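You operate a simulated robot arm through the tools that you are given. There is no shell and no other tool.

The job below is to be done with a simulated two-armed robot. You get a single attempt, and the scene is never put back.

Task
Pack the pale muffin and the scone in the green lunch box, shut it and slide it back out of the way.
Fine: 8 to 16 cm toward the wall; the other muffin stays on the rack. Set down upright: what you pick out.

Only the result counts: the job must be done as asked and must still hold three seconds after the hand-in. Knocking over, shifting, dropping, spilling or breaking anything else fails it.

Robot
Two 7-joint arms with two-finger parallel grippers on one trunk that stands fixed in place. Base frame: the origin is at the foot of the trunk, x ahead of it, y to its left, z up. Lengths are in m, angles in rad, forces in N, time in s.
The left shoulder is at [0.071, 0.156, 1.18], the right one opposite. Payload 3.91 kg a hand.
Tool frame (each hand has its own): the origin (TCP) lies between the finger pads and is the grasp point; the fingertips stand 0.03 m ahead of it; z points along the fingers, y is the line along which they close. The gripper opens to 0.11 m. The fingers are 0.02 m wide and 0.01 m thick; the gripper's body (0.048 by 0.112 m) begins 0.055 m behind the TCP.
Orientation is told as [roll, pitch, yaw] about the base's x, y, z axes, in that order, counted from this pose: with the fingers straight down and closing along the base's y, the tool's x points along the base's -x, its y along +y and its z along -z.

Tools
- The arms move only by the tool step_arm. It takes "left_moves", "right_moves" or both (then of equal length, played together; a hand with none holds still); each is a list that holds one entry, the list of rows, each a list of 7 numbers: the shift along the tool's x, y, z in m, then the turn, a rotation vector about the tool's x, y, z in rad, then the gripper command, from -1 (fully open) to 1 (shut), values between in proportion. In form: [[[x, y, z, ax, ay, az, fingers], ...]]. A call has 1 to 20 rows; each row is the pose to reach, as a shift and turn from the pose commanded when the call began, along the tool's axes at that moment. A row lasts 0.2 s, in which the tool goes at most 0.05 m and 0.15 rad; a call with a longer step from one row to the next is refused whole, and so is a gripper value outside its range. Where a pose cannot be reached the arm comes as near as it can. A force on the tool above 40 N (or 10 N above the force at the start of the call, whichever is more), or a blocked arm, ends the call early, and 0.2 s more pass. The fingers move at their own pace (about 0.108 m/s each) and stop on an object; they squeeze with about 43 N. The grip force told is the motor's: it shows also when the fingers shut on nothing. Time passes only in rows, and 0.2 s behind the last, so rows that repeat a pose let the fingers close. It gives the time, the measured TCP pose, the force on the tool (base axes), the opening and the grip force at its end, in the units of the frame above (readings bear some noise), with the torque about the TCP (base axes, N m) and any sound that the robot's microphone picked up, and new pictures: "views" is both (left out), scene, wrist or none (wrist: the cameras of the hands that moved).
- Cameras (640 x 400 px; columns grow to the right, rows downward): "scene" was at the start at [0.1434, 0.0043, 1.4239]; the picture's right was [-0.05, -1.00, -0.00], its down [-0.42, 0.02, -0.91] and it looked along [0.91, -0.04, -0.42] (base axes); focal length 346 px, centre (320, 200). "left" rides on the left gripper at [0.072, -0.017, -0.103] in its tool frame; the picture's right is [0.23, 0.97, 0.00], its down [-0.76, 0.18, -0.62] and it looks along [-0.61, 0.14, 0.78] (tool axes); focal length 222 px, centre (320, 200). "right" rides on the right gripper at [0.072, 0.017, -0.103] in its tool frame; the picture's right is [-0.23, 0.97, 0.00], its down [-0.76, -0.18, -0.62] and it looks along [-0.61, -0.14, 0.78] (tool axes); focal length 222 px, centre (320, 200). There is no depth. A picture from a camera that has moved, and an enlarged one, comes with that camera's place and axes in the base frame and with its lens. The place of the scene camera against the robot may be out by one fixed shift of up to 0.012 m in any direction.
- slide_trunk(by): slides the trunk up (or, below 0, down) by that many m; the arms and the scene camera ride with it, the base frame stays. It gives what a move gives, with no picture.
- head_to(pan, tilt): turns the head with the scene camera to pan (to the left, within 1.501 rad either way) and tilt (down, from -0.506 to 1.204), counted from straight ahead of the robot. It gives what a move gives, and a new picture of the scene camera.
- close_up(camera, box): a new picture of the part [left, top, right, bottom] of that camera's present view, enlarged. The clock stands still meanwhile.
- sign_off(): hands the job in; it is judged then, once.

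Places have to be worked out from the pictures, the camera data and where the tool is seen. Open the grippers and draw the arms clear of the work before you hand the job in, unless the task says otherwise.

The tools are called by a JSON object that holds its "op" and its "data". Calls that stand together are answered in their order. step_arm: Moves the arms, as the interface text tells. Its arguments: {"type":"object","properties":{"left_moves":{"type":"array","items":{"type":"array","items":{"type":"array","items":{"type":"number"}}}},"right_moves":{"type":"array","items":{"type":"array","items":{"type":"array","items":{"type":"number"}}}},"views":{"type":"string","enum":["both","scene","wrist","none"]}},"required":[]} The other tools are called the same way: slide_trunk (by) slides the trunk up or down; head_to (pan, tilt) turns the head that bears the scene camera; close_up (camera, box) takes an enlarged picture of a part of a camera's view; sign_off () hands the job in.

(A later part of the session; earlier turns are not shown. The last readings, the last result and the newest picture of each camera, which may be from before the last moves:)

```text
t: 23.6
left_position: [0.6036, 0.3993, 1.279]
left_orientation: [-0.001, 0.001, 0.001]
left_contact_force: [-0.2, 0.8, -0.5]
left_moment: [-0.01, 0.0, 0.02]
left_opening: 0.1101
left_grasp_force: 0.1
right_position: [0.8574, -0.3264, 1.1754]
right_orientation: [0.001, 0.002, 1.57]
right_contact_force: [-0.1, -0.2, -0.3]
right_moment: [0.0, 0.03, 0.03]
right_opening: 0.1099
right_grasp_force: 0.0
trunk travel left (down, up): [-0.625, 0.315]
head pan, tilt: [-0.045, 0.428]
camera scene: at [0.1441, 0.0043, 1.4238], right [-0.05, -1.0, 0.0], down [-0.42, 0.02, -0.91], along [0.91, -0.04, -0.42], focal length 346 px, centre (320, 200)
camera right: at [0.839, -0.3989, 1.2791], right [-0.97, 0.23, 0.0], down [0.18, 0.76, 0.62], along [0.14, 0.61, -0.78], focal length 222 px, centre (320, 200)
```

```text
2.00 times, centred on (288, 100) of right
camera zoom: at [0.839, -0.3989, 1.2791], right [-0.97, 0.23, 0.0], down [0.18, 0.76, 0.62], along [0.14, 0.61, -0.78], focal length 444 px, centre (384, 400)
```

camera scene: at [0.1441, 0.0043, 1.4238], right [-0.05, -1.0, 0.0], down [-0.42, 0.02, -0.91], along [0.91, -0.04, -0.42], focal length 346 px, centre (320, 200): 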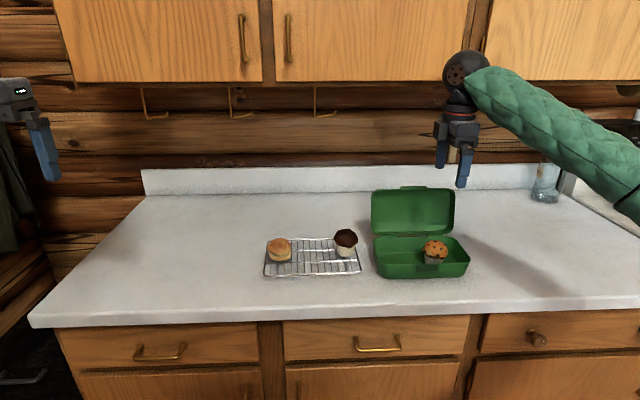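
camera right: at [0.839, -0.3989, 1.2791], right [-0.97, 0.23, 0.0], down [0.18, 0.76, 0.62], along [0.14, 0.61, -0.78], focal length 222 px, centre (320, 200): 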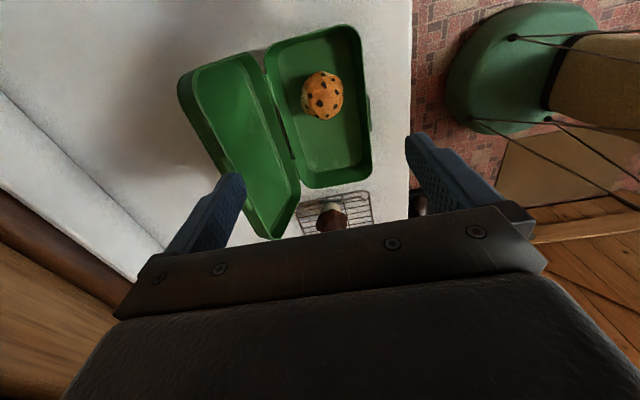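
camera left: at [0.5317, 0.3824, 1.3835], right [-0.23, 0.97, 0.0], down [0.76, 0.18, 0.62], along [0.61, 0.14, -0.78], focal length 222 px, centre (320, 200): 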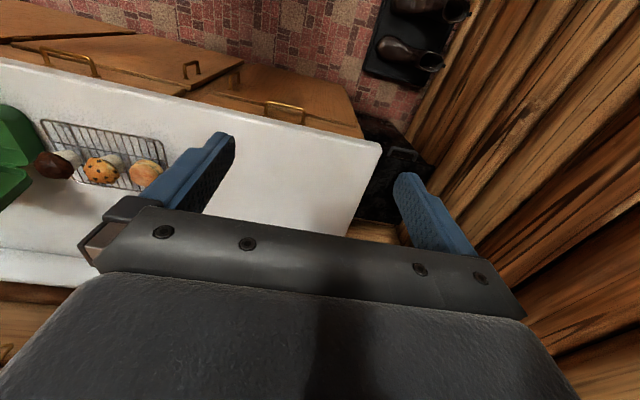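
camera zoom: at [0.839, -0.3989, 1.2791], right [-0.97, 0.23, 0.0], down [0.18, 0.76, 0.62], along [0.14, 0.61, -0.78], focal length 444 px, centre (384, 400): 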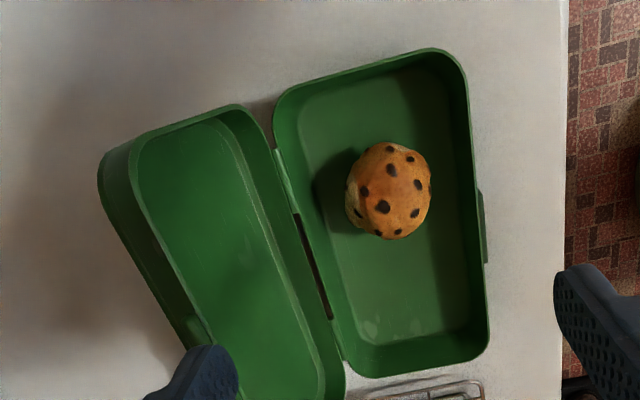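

The muffin stands upright in the right half of the box. Now I'll go to hover over the scone.

{"op": "step_arm", "data": {"right_moves": [[[-0.039, -0.002, 0.0, 0, 0, 0, -1], [-0.078, -0.004, 0.0, 0, 0, 0, -1], [-0.117, -0.006, 0.0, 0, 0, 0, -1], [-0.156, -0.008, 0.0, 0, 0, 0, -1], [-0.195, -0.01, 0.0, 0, 0, 0, -1], [-0.234, -0.012, 0.0, 0, 0, 0, -1], [-0.273, -0.014, 0.005, 0, 0, 0, -1], [-0.312, -0.016, 0.01, 0, 0, 0, -1], [-0.351, -0.018, 0.02, 0, 0, 0, -1], [-0.389, -0.0186, 0.025, 0, 0, 0, -1], [-0.389, -0.0186, 0.025, 0, 0, 0, -1]]], "views": "both"}}

{"op": "close_up", "data": {"camera": "right", "box": [220, 0, 420, 180]}}

```text
t: 26.0
left_position: [0.6026, 0.3996, 1.2812]
left_orientation: [-0.001, 0.001, 0.002]
left_contact_force: [0.6, -0.3, 0.0]
left_moment: [0.02, -0.03, -0.01]
left_opening: 0.1102
left_grasp_force: 0.0
right_position: [0.8759, 0.0615, 1.1519]
right_orientation: [-0.001, 0.0, 1.571]
right_contact_force: [0.3, -0.5, 0.7]
right_moment: [0.04, -0.04, -0.01]
right_opening: 0.1101
right_grasp_force: 0.0
trunk travel left (down, up): [-0.625, 0.315]
head pan, tilt: [-0.045, 0.428]
camera scene: at [0.1433, 0.0035, 1.4239], right [-0.05, -1.0, 0.0], down [-0.42, 0.02, -0.91], along [0.91, -0.04, -0.42], focal length 346 px, centre (320, 200)
camera right: at [0.857, -0.0107, 1.2543], right [-0.97, 0.23, 0.0], down [0.18, 0.76, 0.62], along [0.14, 0.61, -0.78], focal length 222 px, centre (320, 200)
```

scene: 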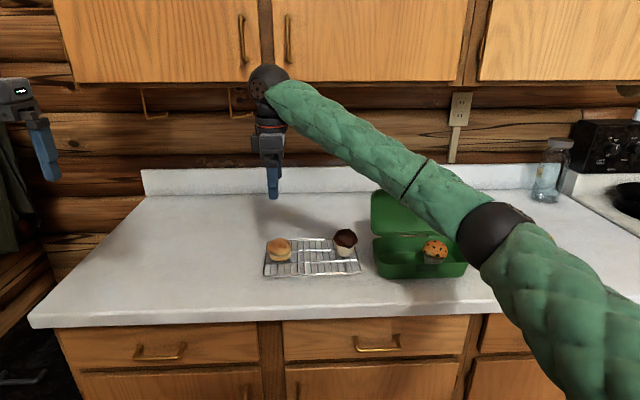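
right: 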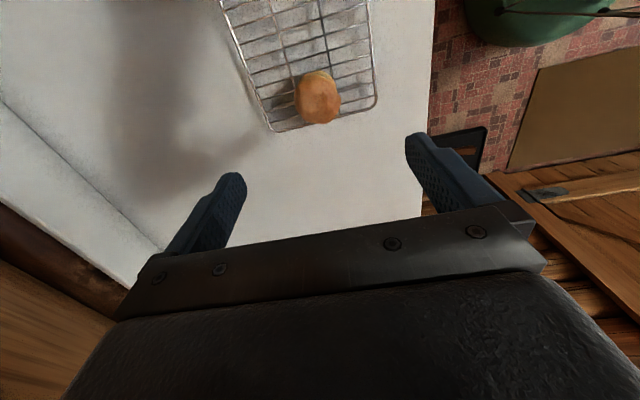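

```text
2.22 times, centred on (320, 90) of right
camera zoom: at [0.857, -0.0107, 1.2543], right [-0.97, 0.23, 0.0], down [0.18, 0.76, 0.62], along [0.14, 0.61, -0.78], focal length 494 px, centre (320, 444)
```

zoom: 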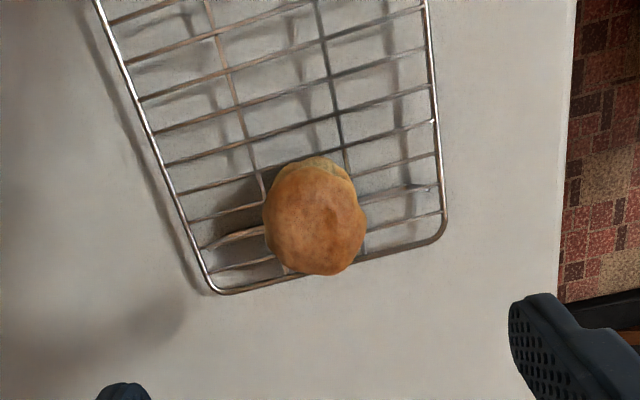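

The scone centre reads ≈(0.876, 0.061), matching the hand. I'll descend with open fingers to TCP z≈0.968 and look before closing.

{"op": "step_arm", "data": {"right_moves": [[[0, 0, 0.04, 0, 0, 0, -1], [0, 0, 0.08, 0, 0, 0, -1], [0, 0, 0.115, 0, 0, 0, -1], [0, 0, 0.145, 0, 0, 0, -1], [0, 0, 0.17, 0, 0, 0, -1], [0, 0, 0.183, 0, 0, 0, -1], [0, 0, 0.183, 0, 0, 0, -1]]], "views": "both"}}

{"op": "close_up", "data": {"camera": "scene", "box": [240, 200, 384, 290]}}

```text
t: 27.6
left_position: [0.6032, 0.401, 1.2797]
left_orientation: [0.001, 0.001, 0.0]
left_contact_force: [-0.1, -0.1, 0.0]
left_moment: [-0.01, -0.01, 0.04]
left_opening: 0.1099
left_grasp_force: 0.1
right_position: [0.8735, 0.0633, 0.9693]
right_orientation: [-0.001, -0.002, 1.572]
right_contact_force: [-0.7, 0.7, -0.2]
right_moment: [-0.01, 0.01, 0.02]
right_opening: 0.1101
right_grasp_force: 0.1
trunk travel left (down, up): [-0.625, 0.315]
head pan, tilt: [-0.045, 0.428]
camera scene: at [0.1434, 0.0047, 1.4239], right [-0.05, -1.0, 0.0], down [-0.42, 0.02, -0.91], along [0.91, -0.04, -0.42], focal length 346 px, centre (320, 200)
camera right: at [0.8563, -0.0091, 1.0715], right [-0.97, 0.23, 0.0], down [0.18, 0.76, 0.62], along [0.14, 0.61, -0.78], focal length 222 px, centre (320, 200)
```

scene: 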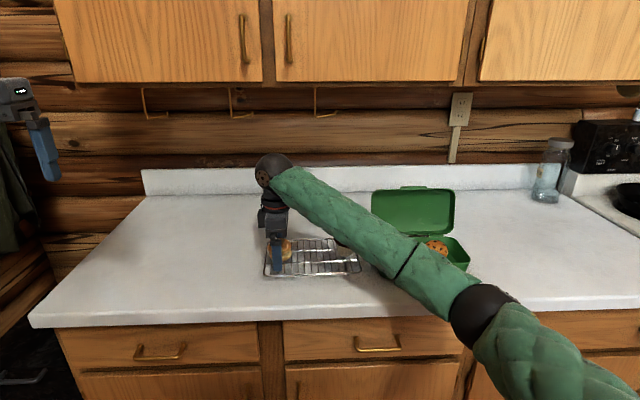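
right: 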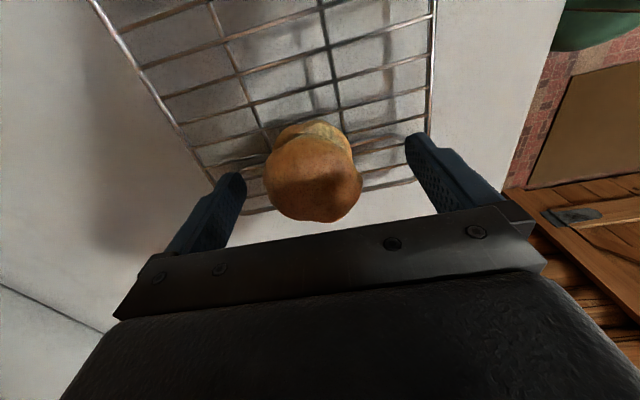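

```text
4.44 times, centred on (312, 245) of scene
camera zoom: at [0.1434, 0.0047, 1.4239], right [-0.05, -1.0, 0.0], down [-0.42, 0.02, -0.91], along [0.91, -0.04, -0.42], focal length 1537 px, centre (356, 0)
```

zoom: 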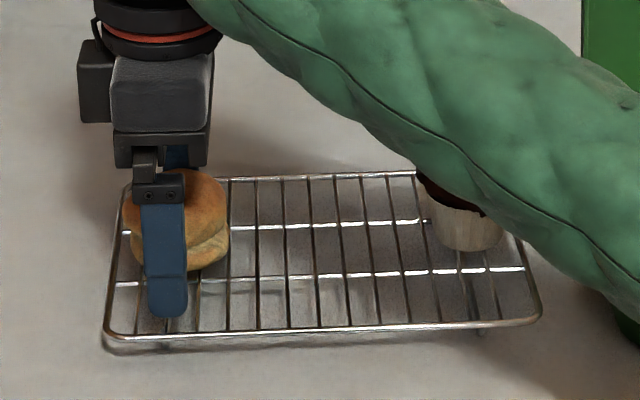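

The scone sits between the pads; I'll shift 2 mm to centre and close gently.

{"op": "step_arm", "data": {"right_moves": [[[0.002, -0.0025, 0, 0, 0, 0, -1], [0.002, -0.0025, 0.001, 0, 0, 0, -0.4], [0.002, -0.0025, 0.001, 0, 0, 0, -0.2], [0.002, -0.0025, 0.001, 0, 0, 0, -0.1], [0.002, -0.0025, 0.001, 0, 0, 0, 0.0], [0.002, -0.0025, 0.001, 0, 0, 0, 0.1], [0.002, -0.0025, 0.001, 0, 0, 0, 0.2], [0.002, -0.0025, 0.001, 0, 0, 0, 0.3], [0.002, -0.0025, 0.001, 0, 0, 0, 0.3]]], "views": "both"}}

{"op": "close_up", "data": {"camera": "scene", "box": [240, 200, 384, 290]}}

```text
t: 29.6
left_position: [0.6034, 0.4014, 1.2798]
left_orientation: [0.0, -0.001, 0.003]
left_contact_force: [-0.6, 1.2, 0.2]
left_moment: [0.02, -0.02, 0.0]
left_opening: 0.1101
left_grasp_force: 0.0
right_position: [0.8771, 0.0622, 0.9676]
right_orientation: [0.0, 0.0, 1.57]
right_contact_force: [-0.6, 0.0, 0.6]
right_moment: [0.02, 0.02, -0.03]
right_opening: 0.0565
right_grasp_force: 42.7
trunk travel left (down, up): [-0.625, 0.315]
head pan, tilt: [-0.045, 0.428]
camera scene: at [0.1435, 0.0048, 1.4239], right [-0.05, -1.0, 0.0], down [-0.42, 0.02, -0.91], along [0.91, -0.04, -0.42], focal length 346 px, centre (320, 200)
camera right: at [0.8587, -0.0112, 1.0712], right [-0.97, 0.23, 0.0], down [0.18, 0.76, 0.62], along [0.14, 0.61, -0.78], focal length 222 px, centre (320, 200)
```

scene: 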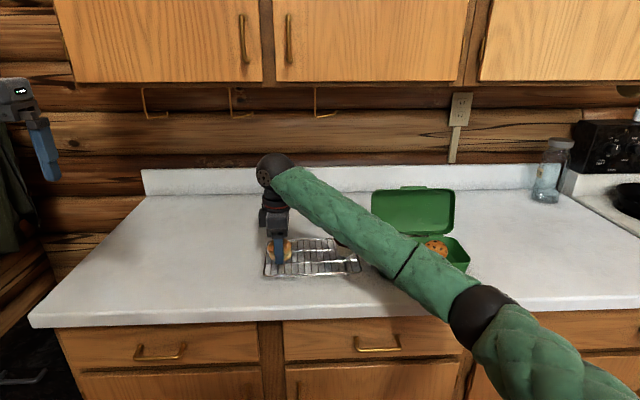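
right: 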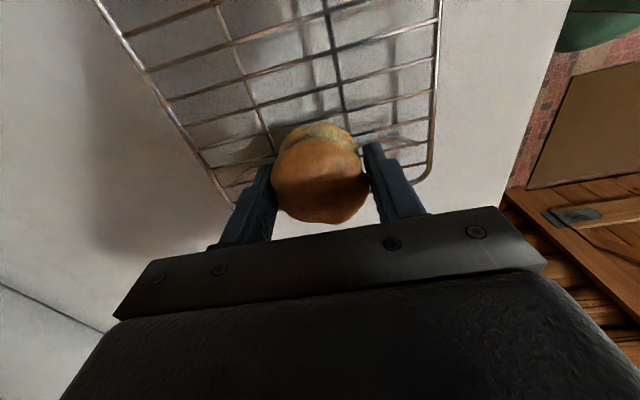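

```text
4.44 times, centred on (312, 245) of scene
camera zoom: at [0.1435, 0.0048, 1.4239], right [-0.05, -1.0, 0.0], down [-0.42, 0.02, -0.91], along [0.91, -0.04, -0.42], focal length 1537 px, centre (356, 0)
```

zoom: 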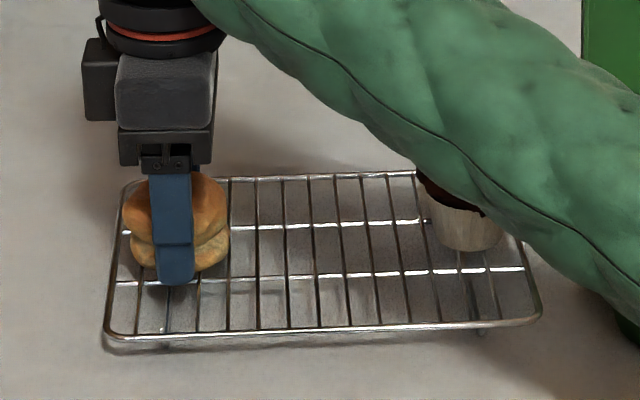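

The scone is held at 0.0565 m, but the grip reads 43 N; I'll ease the command to squeeze less before lifting.

{"op": "step_arm", "data": {"right_moves": [[[0, 0, 0, 0, 0, 0, 0.15], [0, 0, 0, 0, 0, 0, 0.08], [0, 0, 0, 0, 0, 0, 0.08]]], "views": "none"}}

```text
t: 30.4
left_position: [0.6042, 0.4003, 1.281]
left_orientation: [0.0, 0.001, 0.001]
left_contact_force: [1.1, 0.8, 0.2]
left_moment: [-0.01, 0.0, 0.02]
left_opening: 0.1101
left_grasp_force: 0.1
right_position: [0.876, 0.0614, 0.9684]
right_orientation: [-0.001, 0.001, 1.571]
right_contact_force: [0.4, -0.3, 0.4]
right_moment: [0.02, 0.01, 0.04]
right_opening: 0.0564
right_grasp_force: 43.2
trunk travel left (down, up): [-0.625, 0.315]
head pan, tilt: [-0.045, 0.428]
```

The squeeze is constant regardless of command, and the scone is firmly held. I'll lift it straight up.

{"op": "step_arm", "data": {"right_moves": [[[0, 0, -0.01, 0, 0, 0, 0.08], [0, 0, -0.03, 0, 0, 0, 0.08], [0, 0, -0.06, 0, 0, 0, 0.08], [0, 0, -0.1, 0, 0, 0, 0.08], [0, 0, -0.14, 0, 0, 0, 0.08], [0, 0, -0.18, 0, 0, 0, 0.08], [0, 0, -0.185, 0, 0, 0, 0.08], [0, 0, -0.185, 0, 0, 0, 0.08]]], "views": "both"}}

{"op": "close_up", "data": {"camera": "scene", "box": [240, 130, 384, 290]}}

```text
t: 32.2
left_position: [0.604, 0.4004, 1.2797]
left_orientation: [-0.001, -0.002, 0.002]
left_contact_force: [-0.1, 0.3, -0.2]
left_moment: [0.01, 0.03, 0.02]
left_opening: 0.11
left_grasp_force: 0.1
right_position: [0.8772, 0.063, 1.1517]
right_orientation: [-0.001, 0.0, 1.57]
right_contact_force: [0.8, 0.0, -1.4]
right_moment: [-0.01, 0.01, -0.02]
right_opening: 0.0569
right_grasp_force: 43.1
trunk travel left (down, up): [-0.625, 0.315]
head pan, tilt: [-0.045, 0.428]
camera scene: at [0.1433, 0.0048, 1.4239], right [-0.05, -1.0, 0.0], down [-0.42, 0.02, -0.91], along [0.91, -0.04, -0.42], focal length 346 px, centre (320, 200)
camera right: at [0.8598, -0.0087, 1.2557], right [-0.97, 0.23, 0.0], down [0.18, 0.76, 0.62], along [0.14, 0.61, -0.78], focal length 222 px, centre (320, 200)
```

scene: 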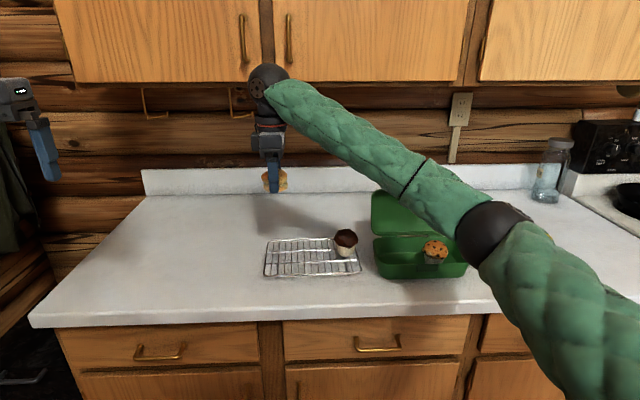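
right: 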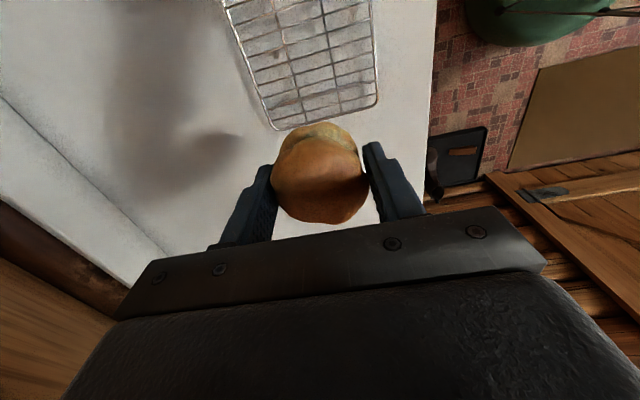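

```text
2.50 times, centred on (312, 210) of scene
camera zoom: at [0.1433, 0.0048, 1.4239], right [-0.05, -1.0, 0.0], down [-0.42, 0.02, -0.91], along [0.91, -0.04, -0.42], focal length 865 px, centre (340, 175)
```

zoom: 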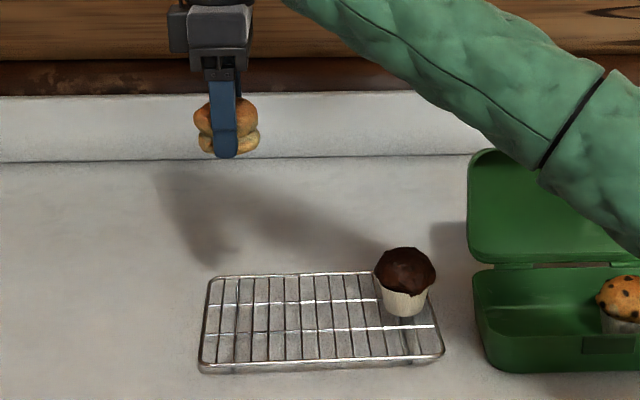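

The scone is up and level and the rack is undisturbed. I'll carry it over the left half of the box.

{"op": "step_arm", "data": {"right_moves": [[[0.035, 0.002, -0.008, 0, 0, 0, 0.08], [0.07, 0.004, -0.008, 0, 0, 0, 0.08], [0.105, 0.006, -0.008, 0, 0, 0, 0.08], [0.14, 0.009, -0.008, 0, 0, 0, 0.08], [0.175, 0.012, -0.008, 0, 0, 0, 0.08], [0.21, 0.015, -0.008, 0, 0, 0, 0.08], [0.245, 0.018, -0.008, 0, 0, 0, 0.08], [0.28, 0.02, -0.008, 0, 0, 0, 0.08], [0.297, 0.0205, -0.008, 0, 0, 0, 0.08], [0.297, 0.0205, -0.008, 0, 0, 0, 0.08], [0.297, 0.0205, -0.008, 0, 0, 0, 0.08]]], "views": "both"}}

{"op": "close_up", "data": {"camera": "right", "box": [160, 0, 416, 200]}}

```text
t: 34.6
left_position: [0.6033, 0.4007, 1.2799]
left_orientation: [0.0, 0.0, 0.001]
left_contact_force: [-0.3, -0.9, -0.6]
left_moment: [-0.02, -0.01, 0.0]
left_opening: 0.1099
left_grasp_force: 0.1
right_position: [0.8548, -0.2367, 1.1603]
right_orientation: [-0.002, 0.0, 1.571]
right_contact_force: [0.6, -0.3, -0.4]
right_moment: [-0.02, 0.04, 0.01]
right_opening: 0.0566
right_grasp_force: 43.1
trunk travel left (down, up): [-0.625, 0.315]
head pan, tilt: [-0.045, 0.428]
camera scene: at [0.1434, 0.0043, 1.4239], right [-0.05, -1.0, 0.0], down [-0.42, 0.02, -0.91], along [0.91, -0.04, -0.42], focal length 346 px, centre (320, 200)
camera right: at [0.8374, -0.309, 1.2635], right [-0.97, 0.23, 0.0], down [0.18, 0.76, 0.62], along [0.14, 0.61, -0.78], focal length 222 px, centre (320, 200)
```

scene: 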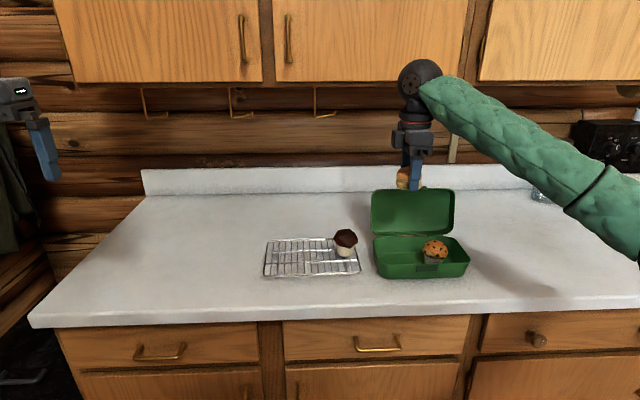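
right: 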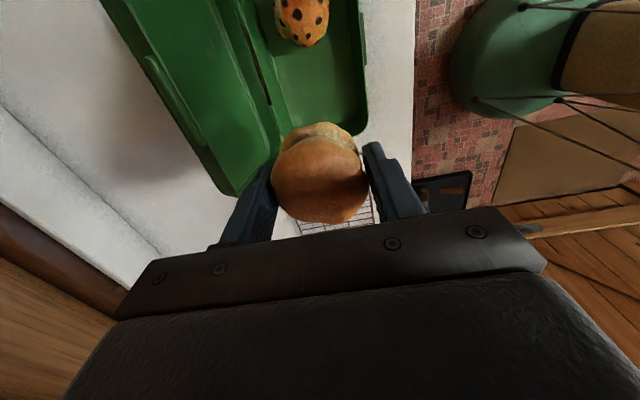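

```text
2.00 times, centred on (288, 100) of right
camera zoom: at [0.8374, -0.309, 1.2635], right [-0.97, 0.23, 0.0], down [0.18, 0.76, 0.62], along [0.14, 0.61, -0.78], focal length 444 px, centre (384, 400)
```

zoom: 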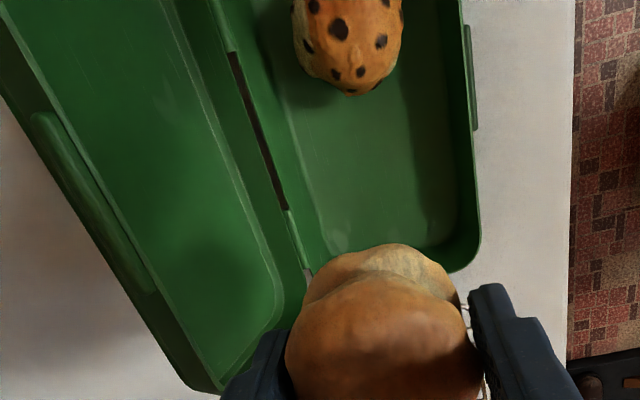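

The muffin stays upright below and the scone is over the left half with ≈3 cm spare to the muffin. I'll descend in two steps, then feel for the floor.

{"op": "step_arm", "data": {"right_moves": [[[0, -0.001, 0.03, 0, 0, 0, 0.08], [0, -0.001, 0.06, 0, 0, 0, 0.08], [0, -0.001, 0.09, 0, 0, 0, 0.08], [0, -0.001, 0.12, 0, 0, 0, 0.08], [0, -0.001, 0.15, 0, 0, 0, 0.08], [0, -0.001, 0.17, 0, 0, 0, 0.08], [0, -0.001, 0.18, 0, 0, 0, 0.08], [0, -0.001, 0.18, 0, 0, 0, 0.08]]], "views": "both"}}

{"op": "close_up", "data": {"camera": "scene", "box": [350, 150, 494, 290]}}

```text
t: 36.4
left_position: [0.6039, 0.3998, 1.2808]
left_orientation: [0.002, 0.001, 0.001]
left_contact_force: [0.0, -1.1, -0.1]
left_moment: [0.02, 0.04, -0.01]
left_opening: 0.1101
left_grasp_force: 0.1
right_position: [0.8587, -0.2364, 0.9803]
right_orientation: [-0.001, 0.0, 1.572]
right_contact_force: [-0.7, 0.5, -0.2]
right_moment: [-0.02, 0.0, -0.02]
right_opening: 0.0566
right_grasp_force: 43.1
trunk travel left (down, up): [-0.625, 0.315]
head pan, tilt: [-0.045, 0.428]
camera scene: at [0.1434, 0.0046, 1.4239], right [-0.05, -1.0, 0.0], down [-0.42, 0.02, -0.91], along [0.91, -0.04, -0.42], focal length 346 px, centre (320, 200)
camera right: at [0.8405, -0.3078, 1.0838], right [-0.97, 0.23, 0.0], down [0.18, 0.76, 0.62], along [0.14, 0.61, -0.78], focal length 222 px, centre (320, 200)
```

scene: 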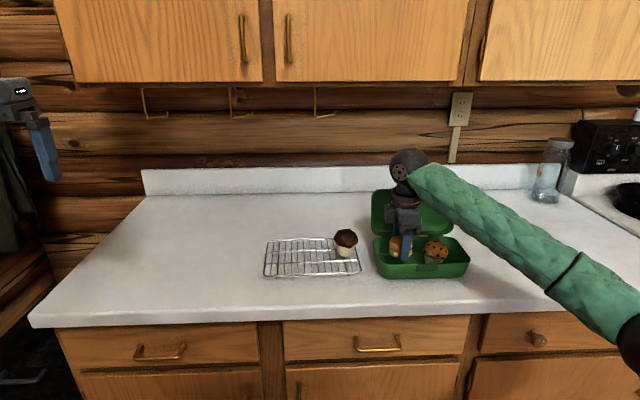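
right: 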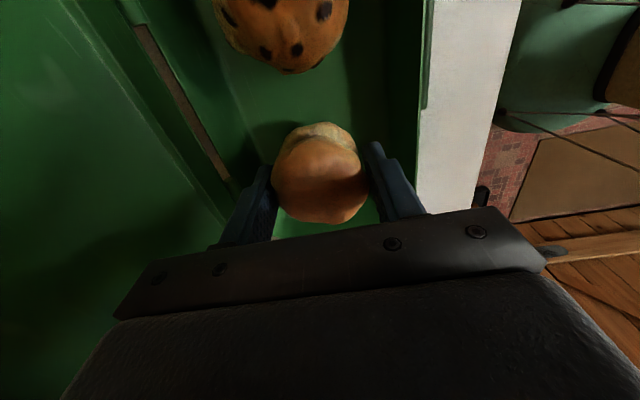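

```text
2.86 times, centred on (422, 220) of scene
camera zoom: at [0.1434, 0.0046, 1.4239], right [-0.05, -1.0, 0.0], down [-0.42, 0.02, -0.91], along [0.91, -0.04, -0.42], focal length 988 px, centre (29, 143)
```

zoom: 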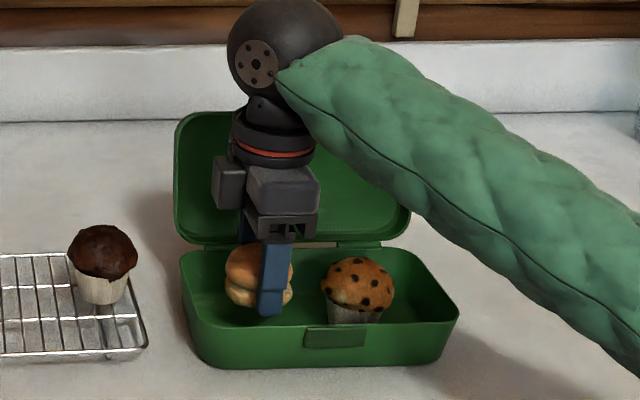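

All clear. I'll lower to z≈0.953, then feel for the floor in small steps.

{"op": "step_arm", "data": {"right_moves": [[[0, 0.001, 0.01, 0, 0, 0, 0.08], [0, 0.001, 0.02, 0, 0, 0, 0.08], [0, 0.001, 0.026, 0, 0, 0, 0.08], [0, 0.001, 0.026, 0, 0, 0, 0.08]]], "views": "none"}}

{"op": "step_arm", "data": {"right_moves": [[[0, 0, 0.001, 0, 0, 0, 0.08], [0, 0, 0.002, 0, 0, 0, 0.08], [0, 0, 0.002, 0, 0, 0, 0.08]]], "views": "none"}}

```text
t: 37.4
left_position: [0.6033, 0.4007, 1.2815]
left_orientation: [-0.001, -0.001, 0.0]
left_contact_force: [0.0, -1.0, 0.2]
left_moment: [-0.02, 0.0, 0.04]
left_opening: 0.11
left_grasp_force: 0.2
right_position: [0.8564, -0.2353, 0.955]
right_orientation: [-0.001, 0.001, 1.571]
right_contact_force: [-0.7, 0.2, -0.5]
right_moment: [0.02, 0.0, 0.0]
right_opening: 0.0566
right_grasp_force: 43.2
trunk travel left (down, up): [-0.625, 0.315]
head pan, tilt: [-0.045, 0.428]
```

```text
t: 38.2
left_position: [0.6027, 0.401, 1.2805]
left_orientation: [0.001, 0.0, 0.003]
left_contact_force: [-0.4, -0.7, -0.2]
left_moment: [0.0, -0.03, 0.03]
left_opening: 0.1098
left_grasp_force: 0.0
right_position: [0.8565, -0.236, 0.9537]
right_orientation: [0.001, -0.001, 1.572]
right_contact_force: [0.8, -0.2, -0.1]
right_moment: [-0.01, 0.01, 0.0]
right_opening: 0.0565
right_grasp_force: 42.7
trunk travel left (down, up): [-0.625, 0.315]
head pan, tilt: [-0.045, 0.428]
```

No contact at z≈0.953 yet; continuing in 2 mm steps.

{"op": "step_arm", "data": {"right_moves": [[[0, 0, 0.001, 0, 0, 0, 0.08], [0, 0, 0.002, 0, 0, 0, 0.08], [0, 0, 0.002, 0, 0, 0, 0.08]]], "views": "none"}}

{"op": "step_arm", "data": {"right_moves": [[[0, 0, 0.001, 0, 0, 0, 0.08], [0, 0, 0.002, 0, 0, 0, 0.08], [0, 0, 0.002, 0, 0, 0, 0.08]]], "views": "none"}}

```text
t: 39.0
left_position: [0.6027, 0.3998, 1.28]
left_orientation: [0.0, 0.0, 0.002]
left_contact_force: [-0.3, -0.6, 0.0]
left_moment: [-0.03, 0.02, 0.03]
left_opening: 0.11
left_grasp_force: 0.0
right_position: [0.8559, -0.2351, 0.9505]
right_orientation: [0.001, 0.0, 1.571]
right_contact_force: [-0.1, 0.6, -0.9]
right_moment: [-0.01, 0.02, -0.05]
right_opening: 0.0565
right_grasp_force: 43.2
trunk travel left (down, up): [-0.625, 0.315]
head pan, tilt: [-0.045, 0.428]
```

```text
t: 39.8
left_position: [0.6037, 0.4, 1.28]
left_orientation: [0.001, 0.001, 0.002]
left_contact_force: [0.1, -0.1, 0.2]
left_moment: [0.0, 0.01, -0.03]
left_opening: 0.1101
left_grasp_force: 0.2
right_position: [0.8552, -0.2356, 0.9494]
right_orientation: [-0.001, -0.003, 1.571]
right_contact_force: [0.1, 0.1, -0.8]
right_moment: [0.03, 0.02, 0.05]
right_opening: 0.0567
right_grasp_force: 43.3
trunk travel left (down, up): [-0.625, 0.315]
head pan, tilt: [-0.045, 0.428]
```

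Still free near z=0.949; expected contact around 0.947, so I'll go on in finer steps.

{"op": "step_arm", "data": {"right_moves": [[[0, 0, 0.001, 0, 0, 0, 0.08], [0, 0, 0.0015, 0, 0, 0, 0.08], [0, 0, 0.0015, 0, 0, 0, 0.08]]], "views": "none"}}

{"op": "step_arm", "data": {"right_moves": [[[0, 0, 0.001, 0, 0, 0, 0.08], [0, 0, 0.0015, 0, 0, 0, 0.08], [0, 0, 0.0015, 0, 0, 0, 0.08]]], "views": "none"}}

```text
t: 40.6
left_position: [0.6023, 0.4003, 1.2806]
left_orientation: [0.0, 0.0, 0.004]
left_contact_force: [0.5, 0.7, 0.0]
left_moment: [-0.02, 0.03, 0.03]
left_opening: 0.1099
left_grasp_force: 0.1
right_position: [0.8555, -0.2355, 0.9476]
right_orientation: [0.002, -0.001, 1.569]
right_contact_force: [0.8, -1.2, 5.4]
right_moment: [-0.05, -0.1, 0.0]
right_opening: 0.0567
right_grasp_force: 42.7
trunk travel left (down, up): [-0.625, 0.315]
head pan, tilt: [-0.045, 0.428]
```

```text
t: 41.4
left_position: [0.6027, 0.4012, 1.2806]
left_orientation: [0.0, -0.001, 0.002]
left_contact_force: [0.0, 0.5, -0.5]
left_moment: [0.01, 0.0, 0.0]
left_opening: 0.1101
left_grasp_force: 0.1
right_position: [0.8553, -0.2353, 0.9481]
right_orientation: [0.0, 0.0, 1.571]
right_contact_force: [4.9, -0.9, 18.9]
right_moment: [-0.03, -0.21, -0.01]
right_opening: 0.0564
right_grasp_force: 43.4
trunk travel left (down, up): [-0.625, 0.315]
head pan, tilt: [-0.045, 0.428]
```

Contact is clear (force up to 19 N), so the scone is on the floor. I'll relieve the press by 1.5 mm, then open slowly.

{"op": "step_arm", "data": {"right_moves": [[[0, 0, -0.0015, 0, 0, 0, 0.05], [0, 0, -0.0015, 0, 0, 0, -0.03], [0, 0, -0.0015, 0, 0, 0, -0.1], [0, 0, -0.0015, 0, 0, 0, -0.2], [0, 0, -0.0015, 0, 0, 0, -0.32], [0, 0, -0.0015, 0, 0, 0, -0.32]]], "views": "both"}}

{"op": "close_up", "data": {"camera": "scene", "box": [350, 150, 494, 290]}}

```text
t: 42.8
left_position: [0.6034, 0.4004, 1.2793]
left_orientation: [0.001, 0.0, 0.003]
left_contact_force: [-0.8, 0.2, -0.5]
left_moment: [-0.05, 0.02, 0.01]
left_opening: 0.11
left_grasp_force: 0.2
right_position: [0.8561, -0.235, 0.9472]
right_orientation: [0.001, 0.0, 1.57]
right_contact_force: [0.1, -0.4, -0.2]
right_moment: [0.02, 0.02, 0.01]
right_opening: 0.0725
right_grasp_force: 0.0
trunk travel left (down, up): [-0.625, 0.315]
head pan, tilt: [-0.045, 0.428]
camera scene: at [0.1435, 0.0046, 1.4239], right [-0.05, -1.0, 0.0], down [-0.42, 0.02, -0.91], along [0.91, -0.04, -0.42], focal length 346 px, centre (320, 200)
camera right: at [0.8386, -0.3081, 1.0507], right [-0.97, 0.23, 0.0], down [0.18, 0.76, 0.62], along [0.14, 0.61, -0.78], focal length 222 px, centre (320, 200)
```

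scene: 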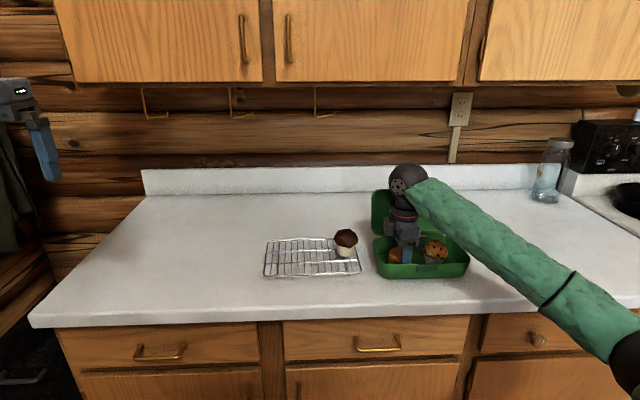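
right: 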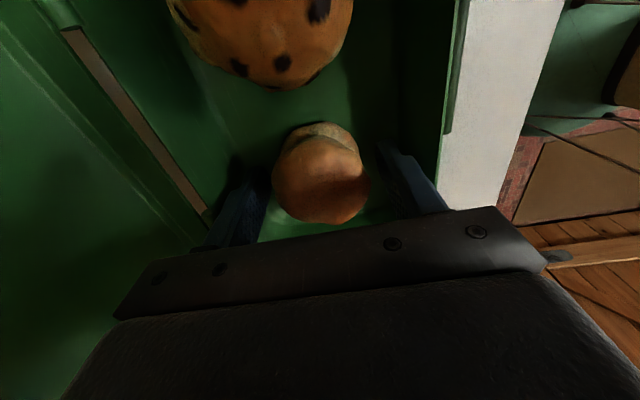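

```text
2.86 times, centred on (422, 220) of scene
camera zoom: at [0.1435, 0.0046, 1.4239], right [-0.05, -1.0, 0.0], down [-0.42, 0.02, -0.91], along [0.91, -0.04, -0.42], focal length 988 px, centre (29, 143)
```

zoom: 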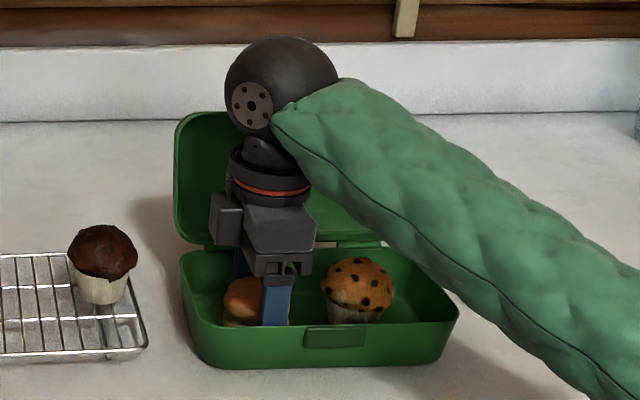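

The scone is released and level. I'll rise straight up and look.

{"op": "step_arm", "data": {"right_moves": [[[0, 0, -0.01, 0, 0, 0, -0.32], [0, 0, -0.03, 0, 0, 0, -0.32], [0, 0, -0.06, 0, 0, 0, -0.32], [0, 0, -0.1, 0, 0, 0, -0.32], [0, 0, -0.145, 0, 0, 0, -0.32], [0, 0, -0.19, 0, 0, 0, -0.32], [0, 0, -0.23, 0, 0, 0, -0.32], [0, 0, -0.25, 0, 0, 0, -0.32], [0, 0, -0.25, 0, 0, 0, -0.32]]], "views": "both"}}

{"op": "close_up", "data": {"camera": "scene", "box": [350, 150, 494, 290]}}

{"op": "close_up", "data": {"camera": "right", "box": [160, 0, 416, 200]}}

```text
t: 44.8
left_position: [0.6035, 0.3995, 1.2805]
left_orientation: [0.001, 0.001, 0.003]
left_contact_force: [0.8, -0.2, 0.5]
left_moment: [0.02, -0.01, 0.02]
left_opening: 0.11
left_grasp_force: 0.1
right_position: [0.8547, -0.2355, 1.1975]
right_orientation: [0.0, 0.0, 1.572]
right_contact_force: [0.3, 0.2, 0.3]
right_moment: [-0.01, -0.03, -0.02]
right_opening: 0.0724
right_grasp_force: 0.1
trunk travel left (down, up): [-0.625, 0.315]
head pan, tilt: [-0.045, 0.428]
camera scene: at [0.1436, 0.0044, 1.4239], right [-0.05, -1.0, 0.0], down [-0.42, 0.02, -0.91], along [0.91, -0.04, -0.42], focal length 346 px, centre (320, 200)
camera right: at [0.8377, -0.3076, 1.3003], right [-0.97, 0.23, 0.0], down [0.18, 0.76, 0.62], along [0.14, 0.61, -0.78], focal length 222 px, centre (320, 200)
```

scene: 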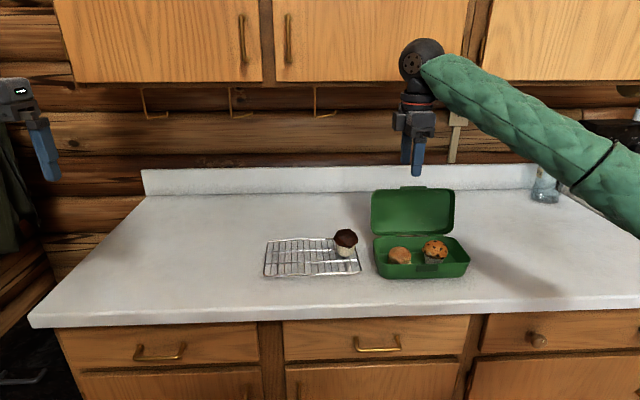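
right: 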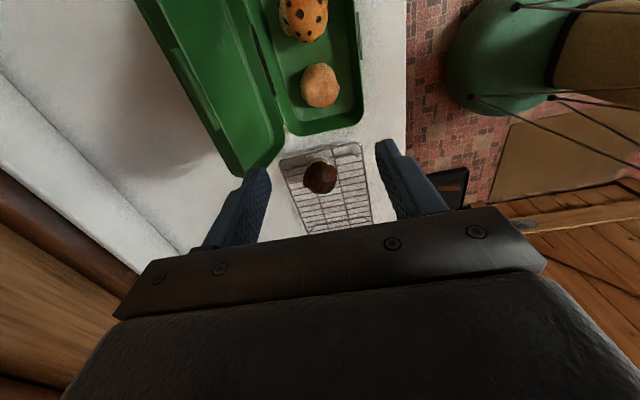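

```text
2.86 times, centred on (422, 220) of scene
camera zoom: at [0.1436, 0.0044, 1.4239], right [-0.05, -1.0, 0.0], down [-0.42, 0.02, -0.91], along [0.91, -0.04, -0.42], focal length 988 px, centre (29, 143)
```

zoom: 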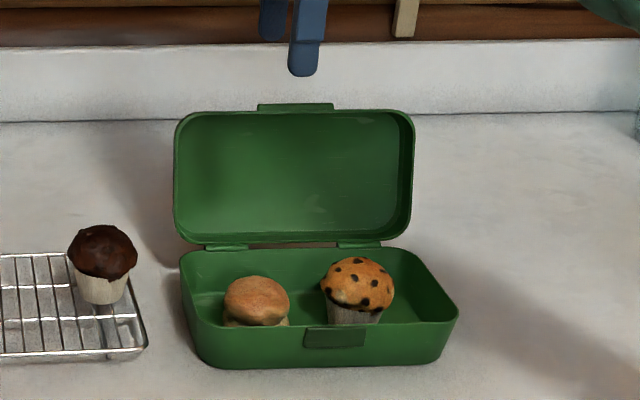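

```text
2.00 times, centred on (288, 100) of right
camera zoom: at [0.8377, -0.3076, 1.3003], right [-0.97, 0.23, 0.0], down [0.18, 0.76, 0.62], along [0.14, 0.61, -0.78], focal length 444 px, centre (384, 400)
```

zoom: 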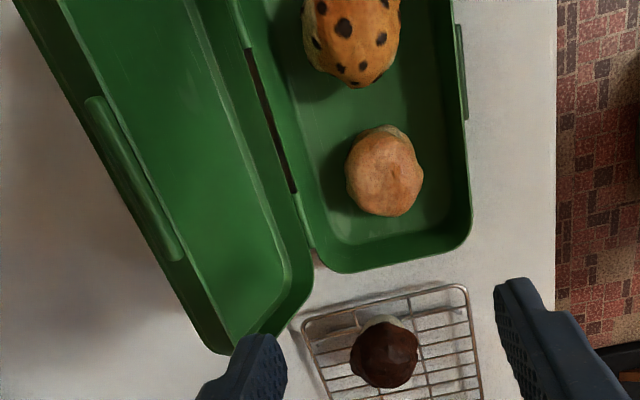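

Both items are upright in the box with room between them. Next is the lid; I'll enlarge its region from this view to measure its depth and top edge before hooking it from behind.

{"op": "close_up", "data": {"camera": "right", "box": [130, 0, 300, 180]}}

{"op": "close_up", "data": {"camera": "scene", "box": [364, 180, 476, 284]}}

```text
2.22 times, centred on (215, 90) of right
camera zoom: at [0.8377, -0.3076, 1.3003], right [-0.97, 0.23, 0.0], down [0.18, 0.76, 0.62], along [0.14, 0.61, -0.78], focal length 494 px, centre (553, 444)
```

zoom: 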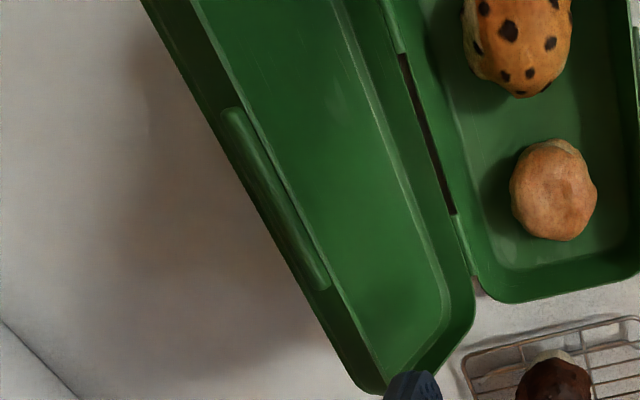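

```text
3.85 times, centred on (420, 232) of scene
camera zoom: at [0.1436, 0.0044, 1.4239], right [-0.05, -1.0, 0.0], down [-0.42, 0.02, -0.91], along [0.91, -0.04, -0.42], focal length 1330 px, centre (-65, 77)
```

zoom: 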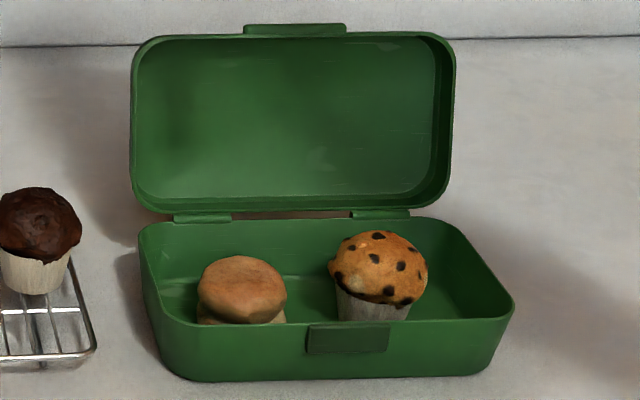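

Lid depth is ≈2.8 cm, leaning back ≈20–25°, its top-back edge near (0.99, z 1.05). I'll turn the right hand back to fingers-along-y, centred on the box, high above it.

{"op": "step_arm", "data": {"right_moves": [[[0.004, 0, -0.005, 0, 0, 0.1428, -0.6], [0.008, 0, -0.01, 0, 0, 0.2856, -1], [0.012, 0.001, -0.015, 0, 0, 0.4284, -1], [0.016, 0.001, -0.02, 0, 0, 0.5712, -1], [0.02, 0.002, -0.025, 0, 0, 0.714, -1], [0.024, 0.002, -0.03, 0, 0, 0.8568, -1], [0.028, 0.003, -0.035, 0, 0, 0.9996, -1], [0.032, 0.003, -0.04, 0, 0, 1.1424, -1], [0.036, 0.004, -0.045, 0, 0, 1.2852, -1], [0.041, 0.005, -0.05, 0, 0, 1.428, -1], [0.0455, 0.005, -0.05, 0, 0, 1.5708, -1], [0.0455, 0.005, -0.05, 0, 0, 1.5708, -1]]], "views": "none"}}

```text
t: 47.4
left_position: [0.6037, 0.4004, 1.28]
left_orientation: [-0.001, 0.001, 0.001]
left_contact_force: [-0.6, -0.8, -1.3]
left_moment: [0.02, 0.01, 0.0]
left_opening: 0.1099
left_grasp_force: 0.0
right_position: [0.8507, -0.2817, 1.2473]
right_orientation: [0.0, 0.002, -0.002]
right_contact_force: [-0.6, 0.0, 0.0]
right_moment: [0.0, 0.01, -0.01]
right_opening: 0.1098
right_grasp_force: 0.1
trunk travel left (down, up): [-0.625, 0.315]
head pan, tilt: [-0.045, 0.428]
```

Yaw is back to 0 at (0.851,-0.282,1.247). Now I'll tilt the fingers 30° forward and move to above and behind the lid top, still well clear of it.

{"op": "step_arm", "data": {"right_moves": [[[-0.036, 0, 0.0, 0, -0.105, 0, -1], [-0.072, 0, 0.01, 0, -0.21, 0, -1], [-0.108, 0, 0.03, 0, -0.315, 0, -1], [-0.144, 0, 0.055, 0, -0.42, 0, -1], [-0.18, 0, 0.08, 0, -0.524, 0, -1], [-0.18, 0, 0.087, 0, -0.524, 0, -1], [-0.18, 0, 0.087, 0, -0.524, 0, -1]]], "views": "both"}}

{"op": "close_up", "data": {"camera": "scene", "box": [350, 120, 494, 290]}}

```text
t: 49.0
left_position: [0.6038, 0.4001, 1.2813]
left_orientation: [-0.001, -0.001, 0.003]
left_contact_force: [-0.6, -0.1, -0.1]
left_moment: [-0.02, 0.0, 0.04]
left_opening: 0.1101
left_grasp_force: 0.0
right_position: [1.0321, -0.28, 1.16]
right_orientation: [0.0, -0.525, 0.0]
right_contact_force: [0.4, 1.2, -0.3]
right_moment: [-0.01, 0.02, 0.0]
right_opening: 0.11
right_grasp_force: 0.1
trunk travel left (down, up): [-0.625, 0.315]
head pan, tilt: [-0.045, 0.428]
camera scene: at [0.1438, 0.0049, 1.4239], right [-0.05, -1.0, 0.0], down [-0.42, 0.02, -0.91], along [0.91, -0.04, -0.42], focal length 346 px, centre (320, 200)
camera right: at [0.9167, -0.2634, 1.2132], right [0.2, 0.97, 0.11], down [0.35, -0.18, 0.92], along [0.92, -0.14, -0.37], focal length 222 px, centre (320, 200)
```

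scene: 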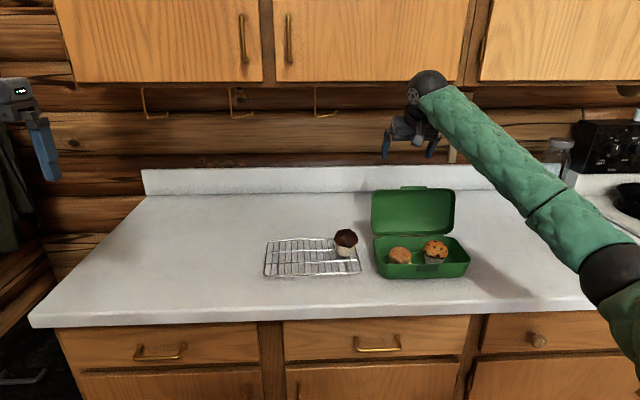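
right: 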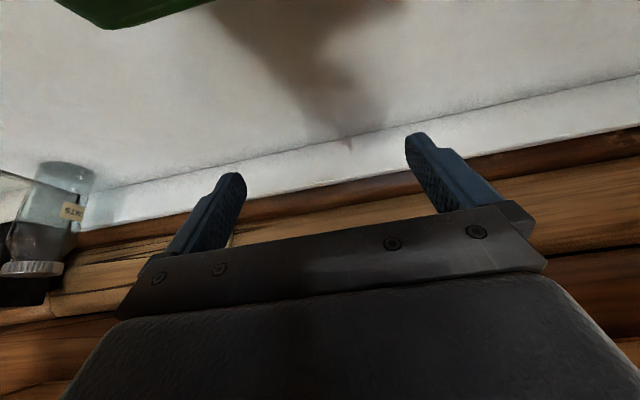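

```text
2.35 times, centred on (422, 205) of scene
camera zoom: at [0.1438, 0.0049, 1.4239], right [-0.05, -1.0, 0.0], down [-0.42, 0.02, -0.91], along [0.91, -0.04, -0.42], focal length 814 px, centre (80, 188)
```

zoom: 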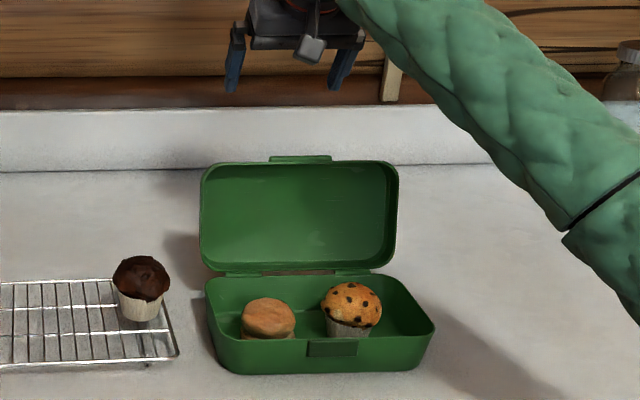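

The hand reached (1.032,-0.280,1.160) at 30° tilt, and the wrist view puts the lid's top-back edge at about x≈0.98, z≈1.06. I'll lower the open fingers behind the lid, keeping ≈3 cm clearance.

{"op": "step_arm", "data": {"right_moves": [[[0.0125, 0, 0.0217, 0, 0, 0, -1], [0.025, 0, 0.0433, 0, 0, 0, -1], [0.0375, 0, 0.065, 0, 0, 0, -1], [0.0475, 0, 0.0823, 0, 0, 0, -1], [0.0525, 0, 0.0909, 0, 0, 0, -1], [0.0525, 0, 0.0909, 0, 0, 0, -1]]], "views": "both"}}

{"op": "close_up", "data": {"camera": "scene", "box": [350, 150, 494, 290]}}

```text
t: 50.4
left_position: [0.6047, 0.4011, 1.2804]
left_orientation: [0.001, 0.0, 0.001]
left_contact_force: [0.1, -0.1, -0.2]
left_moment: [0.02, 0.0, -0.03]
left_opening: 0.1101
left_grasp_force: 0.0
right_position: [1.0316, -0.283, 1.054]
right_orientation: [0.0, -0.525, 0.001]
right_contact_force: [-1.1, -0.2, -0.7]
right_moment: [-0.01, 0.01, -0.03]
right_opening: 0.1099
right_grasp_force: 0.1
trunk travel left (down, up): [-0.625, 0.315]
head pan, tilt: [-0.045, 0.428]
camera scene: at [0.1435, 0.0046, 1.4239], right [-0.05, -1.0, 0.0], down [-0.42, 0.02, -0.91], along [0.91, -0.04, -0.42], focal length 346 px, centre (320, 200)
camera right: at [0.9165, -0.265, 1.107], right [0.2, 0.97, 0.11], down [0.35, -0.18, 0.92], along [0.92, -0.14, -0.37], focal length 222 px, centre (320, 200)
```

scene: 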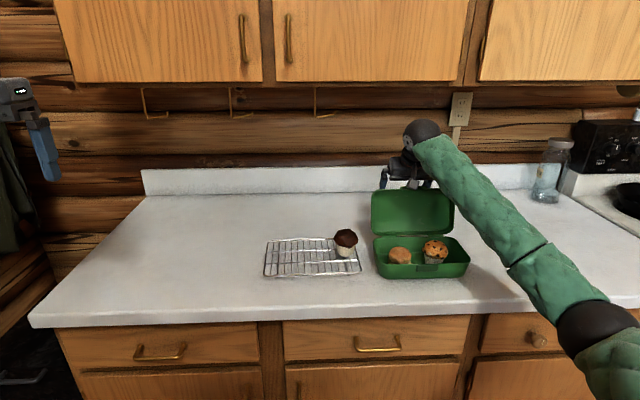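
right: 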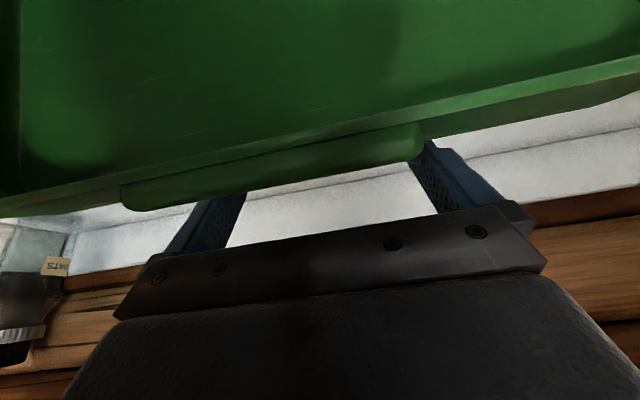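

```text
2.86 times, centred on (422, 220) of scene
camera zoom: at [0.1435, 0.0046, 1.4239], right [-0.05, -1.0, 0.0], down [-0.42, 0.02, -0.91], along [0.91, -0.04, -0.42], focal length 988 px, centre (29, 143)
```

zoom: 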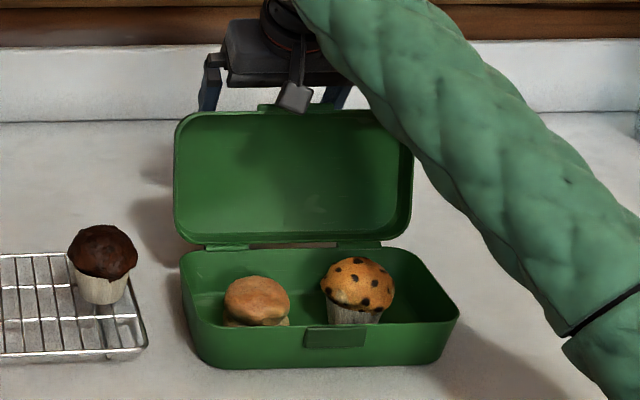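

The fingers are behind the lid with no contact, and the wrist view shows the lid's top edge and tab between them. I'll pull slowly toward the robot until contact.

{"op": "step_arm", "data": {"right_moves": [[[0.0087, 0, -0.005, 0, 0, 0, -1], [0.0173, 0, -0.01, 0, 0, 0, -1], [0.0242, 0, -0.014, 0, 0, 0, -1], [0.0277, 0, -0.016, 0, 0, 0, -1], [0.0277, 0, -0.016, 0, 0, 0, -1]]], "views": "wrist"}}

{"op": "close_up", "data": {"camera": "scene", "box": [350, 150, 494, 290]}}

```text
t: 51.6
left_position: [0.6035, 0.4009, 1.2806]
left_orientation: [0.0, 0.0, -0.001]
left_contact_force: [0.3, 0.1, -0.2]
left_moment: [0.01, 0.01, 0.0]
left_opening: 0.11
left_grasp_force: 0.0
right_position: [0.9997, -0.2803, 1.056]
right_orientation: [0.0, -0.523, 0.0]
right_contact_force: [2.1, -0.2, 2.9]
right_moment: [0.19, 0.09, -0.12]
right_opening: 0.11
right_grasp_force: 0.1
trunk travel left (down, up): [-0.625, 0.315]
head pan, tilt: [-0.045, 0.428]
camera right: at [0.8847, -0.2644, 1.1088], right [0.2, 0.97, 0.11], down [0.35, -0.18, 0.92], along [0.92, -0.14, -0.37], focal length 222 px, centre (320, 200)
```

right: 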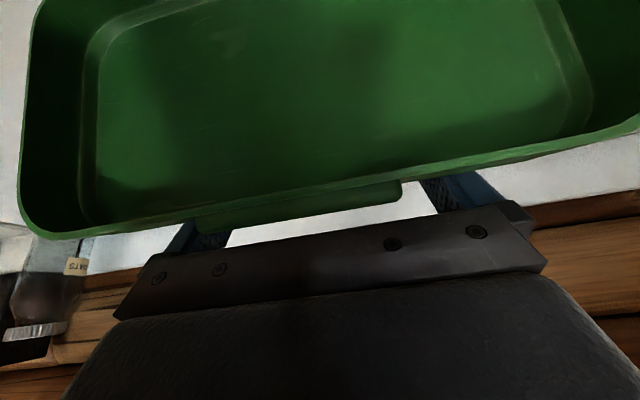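

```text
2.86 times, centred on (422, 220) of scene
camera zoom: at [0.1435, 0.0047, 1.4239], right [-0.05, -1.0, 0.0], down [-0.42, 0.02, -0.91], along [0.91, -0.04, -0.42], focal length 988 px, centre (29, 143)
```

zoom: 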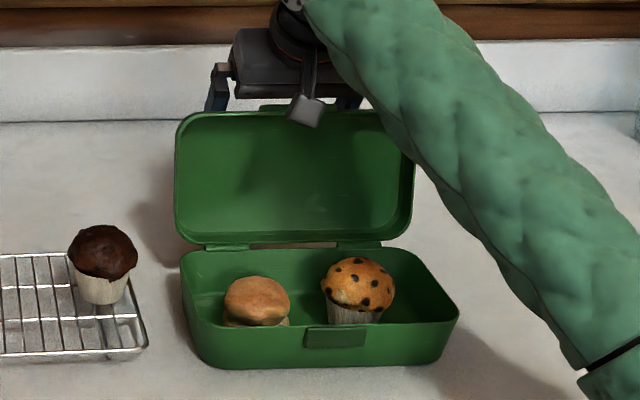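

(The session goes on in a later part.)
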